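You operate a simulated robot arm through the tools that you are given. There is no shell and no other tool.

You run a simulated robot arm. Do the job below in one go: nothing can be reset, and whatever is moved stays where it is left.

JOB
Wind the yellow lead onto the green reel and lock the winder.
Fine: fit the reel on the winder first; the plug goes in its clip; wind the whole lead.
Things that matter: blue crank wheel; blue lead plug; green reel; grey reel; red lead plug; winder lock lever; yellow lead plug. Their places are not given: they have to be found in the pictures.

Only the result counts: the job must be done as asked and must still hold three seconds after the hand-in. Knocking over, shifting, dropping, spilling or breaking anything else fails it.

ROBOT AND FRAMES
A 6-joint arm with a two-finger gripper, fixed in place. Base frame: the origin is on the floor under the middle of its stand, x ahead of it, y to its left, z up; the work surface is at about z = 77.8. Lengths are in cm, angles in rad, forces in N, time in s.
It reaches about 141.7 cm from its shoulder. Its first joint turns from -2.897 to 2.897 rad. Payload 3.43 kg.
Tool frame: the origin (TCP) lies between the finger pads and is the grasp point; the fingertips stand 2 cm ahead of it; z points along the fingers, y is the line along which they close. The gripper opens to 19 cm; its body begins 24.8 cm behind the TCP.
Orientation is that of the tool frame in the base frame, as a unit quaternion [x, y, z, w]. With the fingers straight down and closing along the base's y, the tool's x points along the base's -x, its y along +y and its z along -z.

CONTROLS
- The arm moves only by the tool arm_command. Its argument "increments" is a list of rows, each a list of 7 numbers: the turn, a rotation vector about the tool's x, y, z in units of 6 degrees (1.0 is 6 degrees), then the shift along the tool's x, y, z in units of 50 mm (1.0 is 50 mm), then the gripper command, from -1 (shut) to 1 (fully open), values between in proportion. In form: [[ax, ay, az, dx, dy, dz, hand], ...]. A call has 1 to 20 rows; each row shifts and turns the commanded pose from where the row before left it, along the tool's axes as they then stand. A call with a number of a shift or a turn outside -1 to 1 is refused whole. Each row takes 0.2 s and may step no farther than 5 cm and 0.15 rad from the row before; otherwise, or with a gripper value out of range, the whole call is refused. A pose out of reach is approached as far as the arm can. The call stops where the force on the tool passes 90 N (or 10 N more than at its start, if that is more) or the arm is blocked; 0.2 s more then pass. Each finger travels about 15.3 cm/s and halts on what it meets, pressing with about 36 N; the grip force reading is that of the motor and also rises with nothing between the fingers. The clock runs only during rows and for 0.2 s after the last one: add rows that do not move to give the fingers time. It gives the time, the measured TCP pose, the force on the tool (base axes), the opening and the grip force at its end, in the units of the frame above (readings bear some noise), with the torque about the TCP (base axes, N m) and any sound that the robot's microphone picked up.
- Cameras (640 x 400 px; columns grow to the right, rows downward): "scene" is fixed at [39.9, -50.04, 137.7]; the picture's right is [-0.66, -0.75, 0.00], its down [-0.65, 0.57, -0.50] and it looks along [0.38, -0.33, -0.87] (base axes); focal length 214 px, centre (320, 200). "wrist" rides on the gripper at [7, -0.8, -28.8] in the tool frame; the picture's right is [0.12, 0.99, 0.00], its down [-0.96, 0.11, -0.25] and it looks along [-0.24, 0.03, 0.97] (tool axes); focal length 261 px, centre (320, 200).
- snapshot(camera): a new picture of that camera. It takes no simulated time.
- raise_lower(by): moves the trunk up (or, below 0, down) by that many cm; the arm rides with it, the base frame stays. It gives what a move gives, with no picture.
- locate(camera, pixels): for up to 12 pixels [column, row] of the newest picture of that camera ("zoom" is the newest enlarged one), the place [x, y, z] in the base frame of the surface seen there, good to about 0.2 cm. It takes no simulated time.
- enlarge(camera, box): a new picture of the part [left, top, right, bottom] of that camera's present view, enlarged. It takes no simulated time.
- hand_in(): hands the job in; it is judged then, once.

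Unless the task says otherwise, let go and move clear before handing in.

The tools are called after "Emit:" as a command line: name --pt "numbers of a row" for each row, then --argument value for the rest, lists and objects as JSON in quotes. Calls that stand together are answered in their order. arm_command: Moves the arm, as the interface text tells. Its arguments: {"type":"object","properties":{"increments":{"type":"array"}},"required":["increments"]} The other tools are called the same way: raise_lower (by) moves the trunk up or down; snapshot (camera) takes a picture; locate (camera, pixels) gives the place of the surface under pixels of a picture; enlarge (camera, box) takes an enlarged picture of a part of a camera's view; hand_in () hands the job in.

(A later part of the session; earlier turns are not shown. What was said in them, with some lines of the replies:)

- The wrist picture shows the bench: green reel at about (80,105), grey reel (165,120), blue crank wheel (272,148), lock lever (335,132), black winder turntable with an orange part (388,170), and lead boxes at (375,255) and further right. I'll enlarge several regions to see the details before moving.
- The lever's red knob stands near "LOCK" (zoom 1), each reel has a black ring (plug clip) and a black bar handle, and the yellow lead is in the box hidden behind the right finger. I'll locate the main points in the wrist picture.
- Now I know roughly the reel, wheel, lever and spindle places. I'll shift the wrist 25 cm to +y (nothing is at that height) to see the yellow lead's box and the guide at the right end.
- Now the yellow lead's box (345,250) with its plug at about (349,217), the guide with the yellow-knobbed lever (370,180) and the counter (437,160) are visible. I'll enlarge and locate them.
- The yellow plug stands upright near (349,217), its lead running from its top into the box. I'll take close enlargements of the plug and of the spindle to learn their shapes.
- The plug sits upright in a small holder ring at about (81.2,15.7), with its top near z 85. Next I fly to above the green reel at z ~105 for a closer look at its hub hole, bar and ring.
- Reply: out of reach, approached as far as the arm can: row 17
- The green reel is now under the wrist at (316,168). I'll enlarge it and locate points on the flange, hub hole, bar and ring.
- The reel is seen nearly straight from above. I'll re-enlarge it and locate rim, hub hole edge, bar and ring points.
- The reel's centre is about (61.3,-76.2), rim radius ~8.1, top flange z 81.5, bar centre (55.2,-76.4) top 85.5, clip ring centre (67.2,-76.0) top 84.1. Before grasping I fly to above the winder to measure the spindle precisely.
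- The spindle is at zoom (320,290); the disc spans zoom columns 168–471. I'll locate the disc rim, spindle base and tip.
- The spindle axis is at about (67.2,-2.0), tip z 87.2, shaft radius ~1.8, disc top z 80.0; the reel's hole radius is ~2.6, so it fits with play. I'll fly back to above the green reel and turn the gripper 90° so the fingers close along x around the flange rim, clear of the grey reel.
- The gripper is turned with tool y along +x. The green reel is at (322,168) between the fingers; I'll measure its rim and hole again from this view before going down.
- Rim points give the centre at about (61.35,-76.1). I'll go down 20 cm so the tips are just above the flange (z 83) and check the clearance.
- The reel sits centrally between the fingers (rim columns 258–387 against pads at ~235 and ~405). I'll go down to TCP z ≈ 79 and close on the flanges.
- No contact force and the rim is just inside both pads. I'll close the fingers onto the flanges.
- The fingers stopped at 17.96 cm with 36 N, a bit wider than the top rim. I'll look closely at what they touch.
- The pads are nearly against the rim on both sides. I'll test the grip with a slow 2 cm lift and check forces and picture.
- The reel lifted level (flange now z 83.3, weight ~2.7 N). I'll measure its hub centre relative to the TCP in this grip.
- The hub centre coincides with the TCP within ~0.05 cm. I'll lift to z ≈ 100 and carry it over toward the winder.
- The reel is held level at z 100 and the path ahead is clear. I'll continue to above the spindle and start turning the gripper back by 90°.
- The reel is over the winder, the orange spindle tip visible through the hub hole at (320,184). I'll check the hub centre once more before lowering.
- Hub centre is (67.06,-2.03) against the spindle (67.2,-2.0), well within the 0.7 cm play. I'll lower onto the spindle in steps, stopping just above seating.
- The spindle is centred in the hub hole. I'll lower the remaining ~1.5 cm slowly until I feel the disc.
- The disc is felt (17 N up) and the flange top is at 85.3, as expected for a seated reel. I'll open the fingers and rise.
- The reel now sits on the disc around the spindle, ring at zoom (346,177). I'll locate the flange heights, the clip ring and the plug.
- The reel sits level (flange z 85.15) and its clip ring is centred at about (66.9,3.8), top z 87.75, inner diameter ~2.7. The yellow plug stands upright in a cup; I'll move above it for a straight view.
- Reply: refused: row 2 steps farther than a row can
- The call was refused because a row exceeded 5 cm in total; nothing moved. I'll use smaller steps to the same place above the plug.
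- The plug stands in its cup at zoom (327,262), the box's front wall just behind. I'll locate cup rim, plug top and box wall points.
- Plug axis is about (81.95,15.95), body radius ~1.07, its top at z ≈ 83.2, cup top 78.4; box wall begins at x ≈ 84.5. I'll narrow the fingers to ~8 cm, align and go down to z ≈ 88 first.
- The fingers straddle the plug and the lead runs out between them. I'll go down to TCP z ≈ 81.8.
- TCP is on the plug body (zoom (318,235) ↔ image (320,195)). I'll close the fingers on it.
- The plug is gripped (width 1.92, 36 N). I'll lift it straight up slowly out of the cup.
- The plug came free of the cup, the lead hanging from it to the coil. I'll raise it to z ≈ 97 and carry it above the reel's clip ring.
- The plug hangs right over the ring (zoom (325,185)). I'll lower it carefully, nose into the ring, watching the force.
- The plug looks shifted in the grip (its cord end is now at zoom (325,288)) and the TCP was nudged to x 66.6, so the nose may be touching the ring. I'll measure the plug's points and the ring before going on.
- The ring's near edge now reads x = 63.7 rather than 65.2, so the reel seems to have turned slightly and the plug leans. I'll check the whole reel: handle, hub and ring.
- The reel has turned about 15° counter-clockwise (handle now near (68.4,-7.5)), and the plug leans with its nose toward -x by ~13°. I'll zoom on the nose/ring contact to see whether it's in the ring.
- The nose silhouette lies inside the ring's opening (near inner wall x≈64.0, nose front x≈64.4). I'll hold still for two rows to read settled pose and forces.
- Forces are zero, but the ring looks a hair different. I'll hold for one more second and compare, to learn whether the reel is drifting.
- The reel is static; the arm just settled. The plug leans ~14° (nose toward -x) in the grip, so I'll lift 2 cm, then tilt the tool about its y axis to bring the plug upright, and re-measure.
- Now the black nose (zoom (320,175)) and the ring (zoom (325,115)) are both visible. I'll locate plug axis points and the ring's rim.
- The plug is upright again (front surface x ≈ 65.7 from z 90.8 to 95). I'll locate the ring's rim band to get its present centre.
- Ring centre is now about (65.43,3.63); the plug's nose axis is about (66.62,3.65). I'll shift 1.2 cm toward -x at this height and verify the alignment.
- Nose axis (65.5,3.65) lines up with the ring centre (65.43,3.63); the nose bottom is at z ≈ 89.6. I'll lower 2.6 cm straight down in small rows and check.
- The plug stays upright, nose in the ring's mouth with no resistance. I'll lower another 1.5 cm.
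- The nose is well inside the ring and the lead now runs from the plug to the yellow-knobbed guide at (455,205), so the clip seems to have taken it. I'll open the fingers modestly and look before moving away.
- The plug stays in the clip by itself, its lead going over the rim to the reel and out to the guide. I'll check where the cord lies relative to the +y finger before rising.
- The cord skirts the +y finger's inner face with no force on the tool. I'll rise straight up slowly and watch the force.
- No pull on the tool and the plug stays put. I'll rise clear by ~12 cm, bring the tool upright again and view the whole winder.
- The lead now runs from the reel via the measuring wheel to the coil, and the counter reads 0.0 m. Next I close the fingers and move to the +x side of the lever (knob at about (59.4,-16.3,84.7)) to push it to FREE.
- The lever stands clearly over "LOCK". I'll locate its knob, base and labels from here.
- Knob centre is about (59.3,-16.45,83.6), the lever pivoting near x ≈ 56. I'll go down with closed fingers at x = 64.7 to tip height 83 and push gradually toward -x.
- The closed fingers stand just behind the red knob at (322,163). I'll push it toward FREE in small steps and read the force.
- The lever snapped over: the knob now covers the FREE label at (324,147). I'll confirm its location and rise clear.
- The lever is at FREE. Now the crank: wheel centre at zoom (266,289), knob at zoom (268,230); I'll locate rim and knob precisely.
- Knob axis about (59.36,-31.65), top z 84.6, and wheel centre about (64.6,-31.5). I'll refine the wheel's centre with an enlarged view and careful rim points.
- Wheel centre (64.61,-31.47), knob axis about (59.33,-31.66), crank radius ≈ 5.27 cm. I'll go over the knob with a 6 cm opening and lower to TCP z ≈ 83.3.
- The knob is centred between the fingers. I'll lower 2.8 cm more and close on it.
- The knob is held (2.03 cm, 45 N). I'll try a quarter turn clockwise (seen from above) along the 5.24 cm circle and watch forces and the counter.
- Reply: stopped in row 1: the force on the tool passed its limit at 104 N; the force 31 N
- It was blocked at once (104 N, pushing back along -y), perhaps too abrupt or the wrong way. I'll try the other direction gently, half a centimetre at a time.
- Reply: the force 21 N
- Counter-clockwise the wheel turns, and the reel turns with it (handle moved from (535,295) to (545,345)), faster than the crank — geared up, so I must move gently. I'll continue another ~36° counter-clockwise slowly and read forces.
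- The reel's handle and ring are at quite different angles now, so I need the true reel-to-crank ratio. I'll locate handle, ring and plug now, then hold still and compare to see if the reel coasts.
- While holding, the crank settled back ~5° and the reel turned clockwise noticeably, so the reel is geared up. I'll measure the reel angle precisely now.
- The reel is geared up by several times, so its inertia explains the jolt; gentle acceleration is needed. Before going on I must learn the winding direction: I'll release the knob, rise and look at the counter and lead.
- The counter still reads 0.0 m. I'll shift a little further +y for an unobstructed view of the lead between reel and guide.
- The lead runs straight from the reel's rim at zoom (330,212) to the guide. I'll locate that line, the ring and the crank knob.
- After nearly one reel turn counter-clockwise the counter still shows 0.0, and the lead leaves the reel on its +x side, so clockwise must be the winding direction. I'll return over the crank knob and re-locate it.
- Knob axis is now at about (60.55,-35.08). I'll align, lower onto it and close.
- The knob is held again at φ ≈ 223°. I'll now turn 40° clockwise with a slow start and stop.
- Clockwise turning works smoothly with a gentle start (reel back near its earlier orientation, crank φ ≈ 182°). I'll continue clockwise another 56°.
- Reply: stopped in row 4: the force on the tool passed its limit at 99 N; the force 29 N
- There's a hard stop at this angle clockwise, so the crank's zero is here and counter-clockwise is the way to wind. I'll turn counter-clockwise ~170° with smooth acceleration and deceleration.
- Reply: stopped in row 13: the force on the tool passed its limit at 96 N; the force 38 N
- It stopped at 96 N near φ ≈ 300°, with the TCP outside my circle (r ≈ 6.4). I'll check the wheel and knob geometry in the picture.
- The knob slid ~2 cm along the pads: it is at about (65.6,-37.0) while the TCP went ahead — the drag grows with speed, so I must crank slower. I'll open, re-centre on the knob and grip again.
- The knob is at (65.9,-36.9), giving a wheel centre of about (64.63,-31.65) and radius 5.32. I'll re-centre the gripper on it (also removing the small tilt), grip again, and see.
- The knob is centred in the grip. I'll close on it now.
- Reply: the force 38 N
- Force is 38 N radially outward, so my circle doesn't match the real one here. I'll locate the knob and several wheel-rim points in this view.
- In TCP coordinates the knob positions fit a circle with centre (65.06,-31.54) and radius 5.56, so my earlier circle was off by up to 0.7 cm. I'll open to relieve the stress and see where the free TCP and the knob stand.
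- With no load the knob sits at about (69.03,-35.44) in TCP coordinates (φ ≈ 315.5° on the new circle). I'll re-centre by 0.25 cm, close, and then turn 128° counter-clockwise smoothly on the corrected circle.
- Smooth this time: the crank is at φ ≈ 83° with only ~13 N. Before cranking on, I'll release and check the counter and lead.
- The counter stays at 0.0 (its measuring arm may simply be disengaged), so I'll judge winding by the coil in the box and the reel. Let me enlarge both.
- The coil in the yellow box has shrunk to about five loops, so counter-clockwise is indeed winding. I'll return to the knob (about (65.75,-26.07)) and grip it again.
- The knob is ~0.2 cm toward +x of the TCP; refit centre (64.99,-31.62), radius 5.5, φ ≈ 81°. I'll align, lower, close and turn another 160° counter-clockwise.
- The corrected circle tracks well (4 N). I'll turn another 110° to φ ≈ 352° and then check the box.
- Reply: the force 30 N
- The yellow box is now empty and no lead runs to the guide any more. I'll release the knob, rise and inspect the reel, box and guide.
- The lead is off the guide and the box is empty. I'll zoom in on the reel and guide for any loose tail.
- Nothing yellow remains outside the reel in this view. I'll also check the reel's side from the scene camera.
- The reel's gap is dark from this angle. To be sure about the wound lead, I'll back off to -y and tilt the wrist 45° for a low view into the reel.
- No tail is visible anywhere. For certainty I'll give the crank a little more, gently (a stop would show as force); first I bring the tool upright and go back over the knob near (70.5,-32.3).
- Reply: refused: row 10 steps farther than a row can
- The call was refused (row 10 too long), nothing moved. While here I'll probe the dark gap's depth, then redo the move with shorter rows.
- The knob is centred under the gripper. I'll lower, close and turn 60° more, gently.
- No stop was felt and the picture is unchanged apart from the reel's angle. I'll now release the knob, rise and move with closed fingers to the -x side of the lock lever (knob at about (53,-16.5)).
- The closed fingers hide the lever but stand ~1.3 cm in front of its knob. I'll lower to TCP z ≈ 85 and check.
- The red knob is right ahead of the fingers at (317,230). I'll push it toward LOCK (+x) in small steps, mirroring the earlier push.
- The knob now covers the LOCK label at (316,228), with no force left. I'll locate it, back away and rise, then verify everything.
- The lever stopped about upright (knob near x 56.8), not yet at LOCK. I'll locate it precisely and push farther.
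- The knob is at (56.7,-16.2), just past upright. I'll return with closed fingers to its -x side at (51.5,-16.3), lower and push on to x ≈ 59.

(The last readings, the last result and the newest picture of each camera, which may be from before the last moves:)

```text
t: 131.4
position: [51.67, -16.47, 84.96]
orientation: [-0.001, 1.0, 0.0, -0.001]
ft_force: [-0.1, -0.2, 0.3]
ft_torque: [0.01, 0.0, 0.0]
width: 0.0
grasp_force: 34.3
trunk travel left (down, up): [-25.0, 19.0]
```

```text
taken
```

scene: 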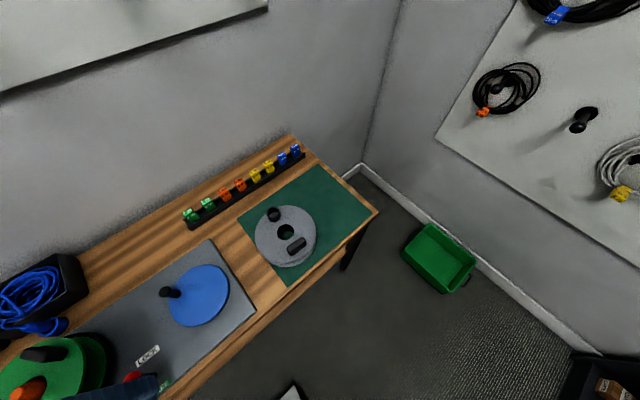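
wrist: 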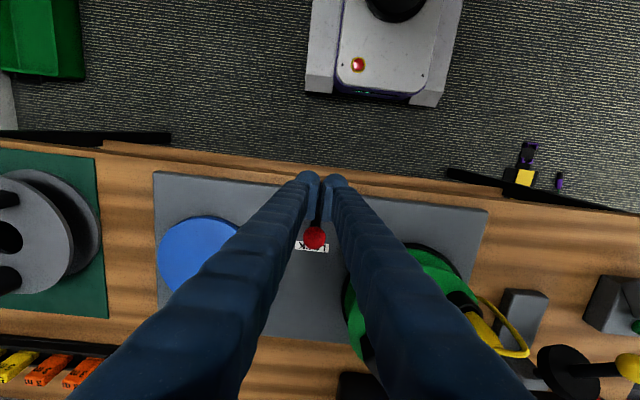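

The knob stands ahead at (316,238). I'll push toward +x gradually to x ≈ 56.5 and read the force.

Emit:
arm_command --pt "0 0 0 -0.14 0 0 -1" --pt "0 0 0 -0.14 0 0 -1" --pt "0 0 0 -0.14 0 0 -1" --pt "0 0 0 -0.14 0 0 -1" --pt "0 0 0 -0.14 0 0 -1" --pt "0 0 0 -0.14 0 0 -1" --pt "0 0 0 -0.12 0 0 -1" --pt "0 0 0 0 0 0 -1"

Emit:
snapshot --camera "wrist"

Emit:
enlarge --camera "wrist" --box '[270, 150, 370, 250]'

```text
t: 133.2
position: [56.23, -16.41, 84.98]
orientation: [-0.001, 1.0, -0.001, -0.001]
ft_force: [-15.3, -4.4, -0.1]
ft_torque: [-0.02, 0.21, -0.23]
width: 0.04
grasp_force: 34.4
trunk travel left (down, up): [-25.0, 19.0]
```

```text
taken
```

wrist: 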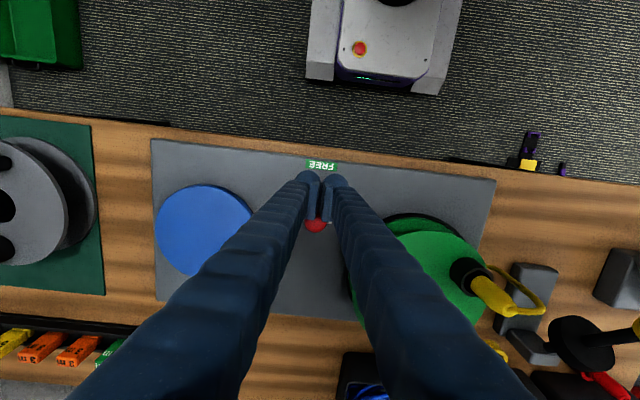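

```text
4.00 times, centred on (320, 200) of wrist
```

zoom: 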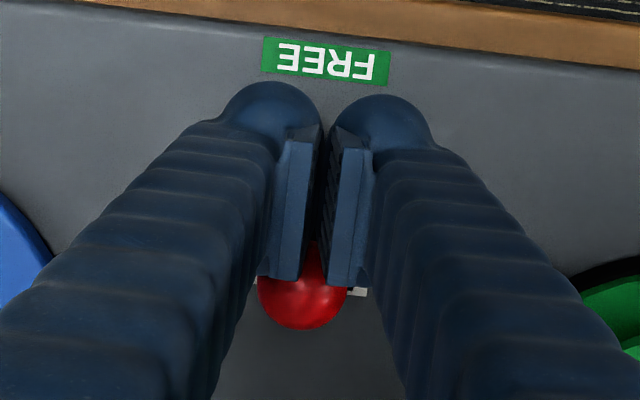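

The lever resists with 15 N — maybe its end stop. I'll push 0.4 cm more to see whether it yields.

Emit:
arm_command --pt "0 0 0 -0.04 0 0 -1" --pt "0 0 0 -0.04 0 0 -1" --pt "0 0 0 0 0 0 -1"

Emit:
locate --camera "zoom" --pixels '[[300, 310], [300, 325]]'

Emit:
enlarge --camera "wrist" --box '[270, 150, 370, 250]'

```text
t: 134.1
position: [56.36, -16.33, 85.09]
orientation: [0.0, 1.0, 0.001, -0.002]
ft_force: [-38.9, -13.5, 0.9]
ft_torque: [-0.14, 0.48, -0.58]
width: 0.0
grasp_force: 34.4
trunk travel left (down, up): [-25.0, 19.0]
```

```text
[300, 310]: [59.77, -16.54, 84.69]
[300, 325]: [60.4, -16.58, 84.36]
```

```text
4.00 times, centred on (320, 200) of wrist
```

zoom: 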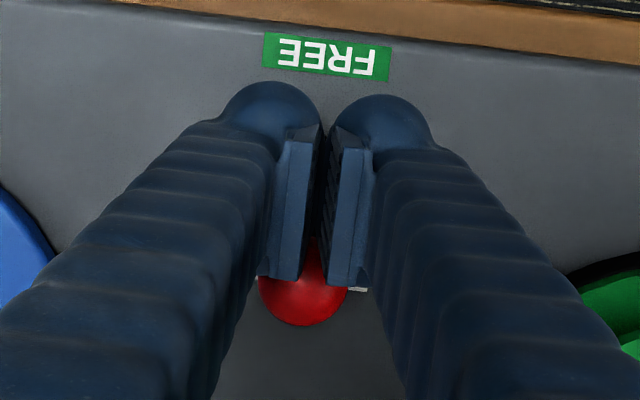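

The force rose to 39 N with almost no motion and the knob reads x ≈ 59.5: the lever is at its LOCK stop. I'll back off, rise and verify.

Emit:
arm_command --pt "0 0 0 0.1 0 0 -1" --pt "0 0 0 0.4 0 0 -1" --pt "0 0 0 0.3 0 -0.4 -1" --pt "0 0 0 0 0 -0.9 -1" --pt "0 0 0 0 0 -0.9 -1" --pt "0 0 0 0 0 -0.9 -0.5" --pt "0 0 0 -0.6 0.7 0 0.3" --pt "0 0 0 -0.6 0.7 0 1" --pt "0 0 0 -0.6 0.7 0 1" --pt "0 0 0 -0.6 0.7 0 1" --pt "0 0 0 0 0 0 1"

Emit:
snapshot --camera "wrist"

Emit:
enlarge --camera "wrist" --box '[200, 80, 420, 300]'

Emit:
snapshot --camera "scene"

```text
t: 136.4
position: [64.97, -2.17, 100.56]
orientation: [-0.001, 1.0, 0.0, 0.0]
ft_force: [0.0, 1.0, -0.4]
ft_torque: [-0.12, 0.03, -0.04]
width: 18.99
grasp_force: 0.0
trunk travel left (down, up): [-25.0, 19.0]
```

```text
taken
```

wrist: 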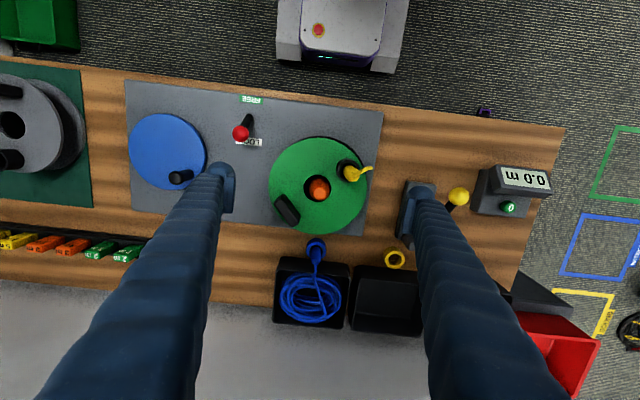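

```text
1.82 times, centred on (310, 190) of wrist
```

zoom: 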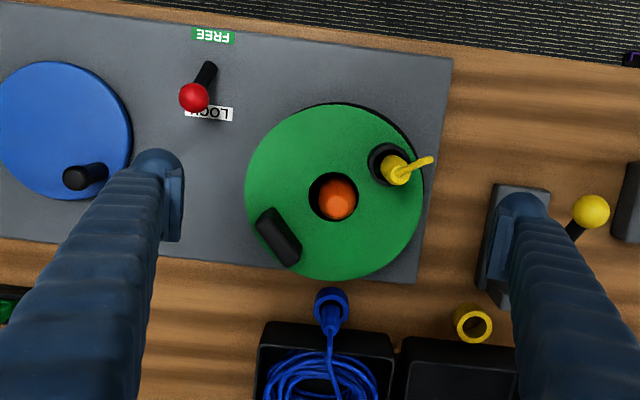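

```text
taken
```

scene: 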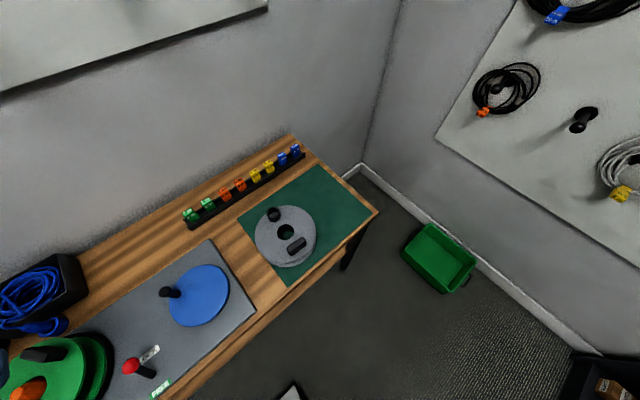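

The lever's knob is back over LOCK exactly as at the start (scene (131,366)), reel seated, plug in its ring, yellow box empty. One last measurement of reel level, plug and lever.

Emit:
locate --camera "zoom" --pixels '[[195, 98], [300, 140], [340, 260], [270, 190], [400, 220], [383, 155], [395, 170], [337, 198], [280, 238], [430, 162]]'

Emit:
enlarge --camera "wrist" --box '[320, 140, 390, 200]'

```text
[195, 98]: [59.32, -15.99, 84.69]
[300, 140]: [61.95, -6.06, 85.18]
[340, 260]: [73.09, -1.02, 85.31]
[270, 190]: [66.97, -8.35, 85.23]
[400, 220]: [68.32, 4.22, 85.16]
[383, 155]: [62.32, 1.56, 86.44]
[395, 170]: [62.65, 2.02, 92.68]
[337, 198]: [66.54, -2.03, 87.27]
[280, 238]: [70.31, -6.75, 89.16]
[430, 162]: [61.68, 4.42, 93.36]
```

```text
6.67 times, centred on (355, 170) of wrist
```

zoom: 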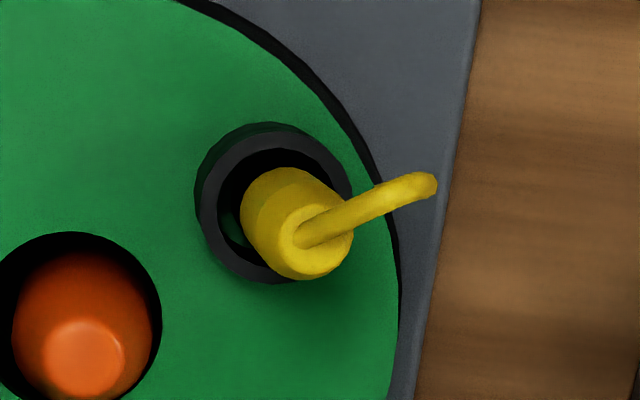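

The reel is level (z 85.2), the plug sits in its clip, and the lever knob is at (59.3,-16.0), the LOCK position. I'll rise a bit further clear and then hand in.

Emit:
arm_command --pt "0 0 0 0 0 -0.8 1" --pt "0 0 0 0 0 -0.8 1" --pt "0 0 0 0 0 0 1" --pt "0 0 0 0 0 0 1"

Emit:
snapshot --camera "wrist"

```text
t: 137.4
position: [64.89, -2.21, 108.36]
orientation: [0.0, 1.0, -0.001, 0.0]
ft_force: [-0.9, -0.7, 0.1]
ft_torque: [-0.01, -0.03, -0.03]
width: 18.98
grasp_force: 0.0
trunk travel left (down, up): [-25.0, 19.0]
```

```text
taken
```

wrist: 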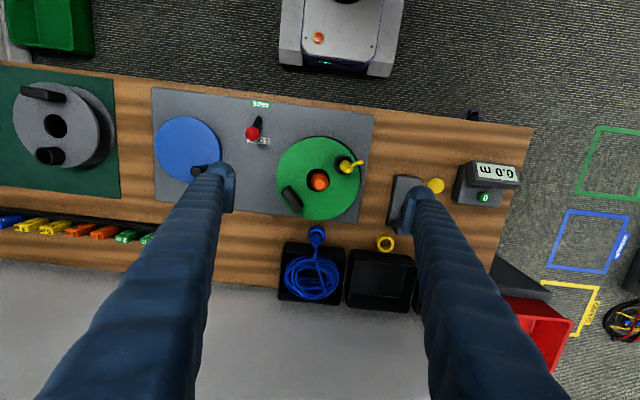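

Everything is at rest: the reel is on the winder, the plug is in its clip, the yellow box at (380,280) is empty, and the lever is at LOCK (252,132). The gripper is clear, so I'm handing in.

Emit:
hand_in

```text
The job is handed in.
```

The yellow lead is wound onto the green reel, which is on the winder with the lock lever at LOCK. I have handed the job in.

- **Reel:** it sits level on the winder disc, around the spindle.
- **Plug:** the yellow plug is in the reel's clip ring. My first try tilted it in the grip and turned the reel about 15°. I straightened it, and it went in on the second try.
- **Lead:** I turned the crank counter-clockwise until the yellow box was empty and no lead ran to the guide, then about 60° more. I couldn't see the windings inside the reel. The length counter read 0.0 m throughout, even while the coil was shrinking, so I judged by the empty box.
- **Lock:** the first push left the lever upright. The second took it to its stop over LOCK, the same place as at the start.

In the last picture nothing else in view had been moved: the grey reel, the blue lead and the tags were all in place. The gripper is open and clear.
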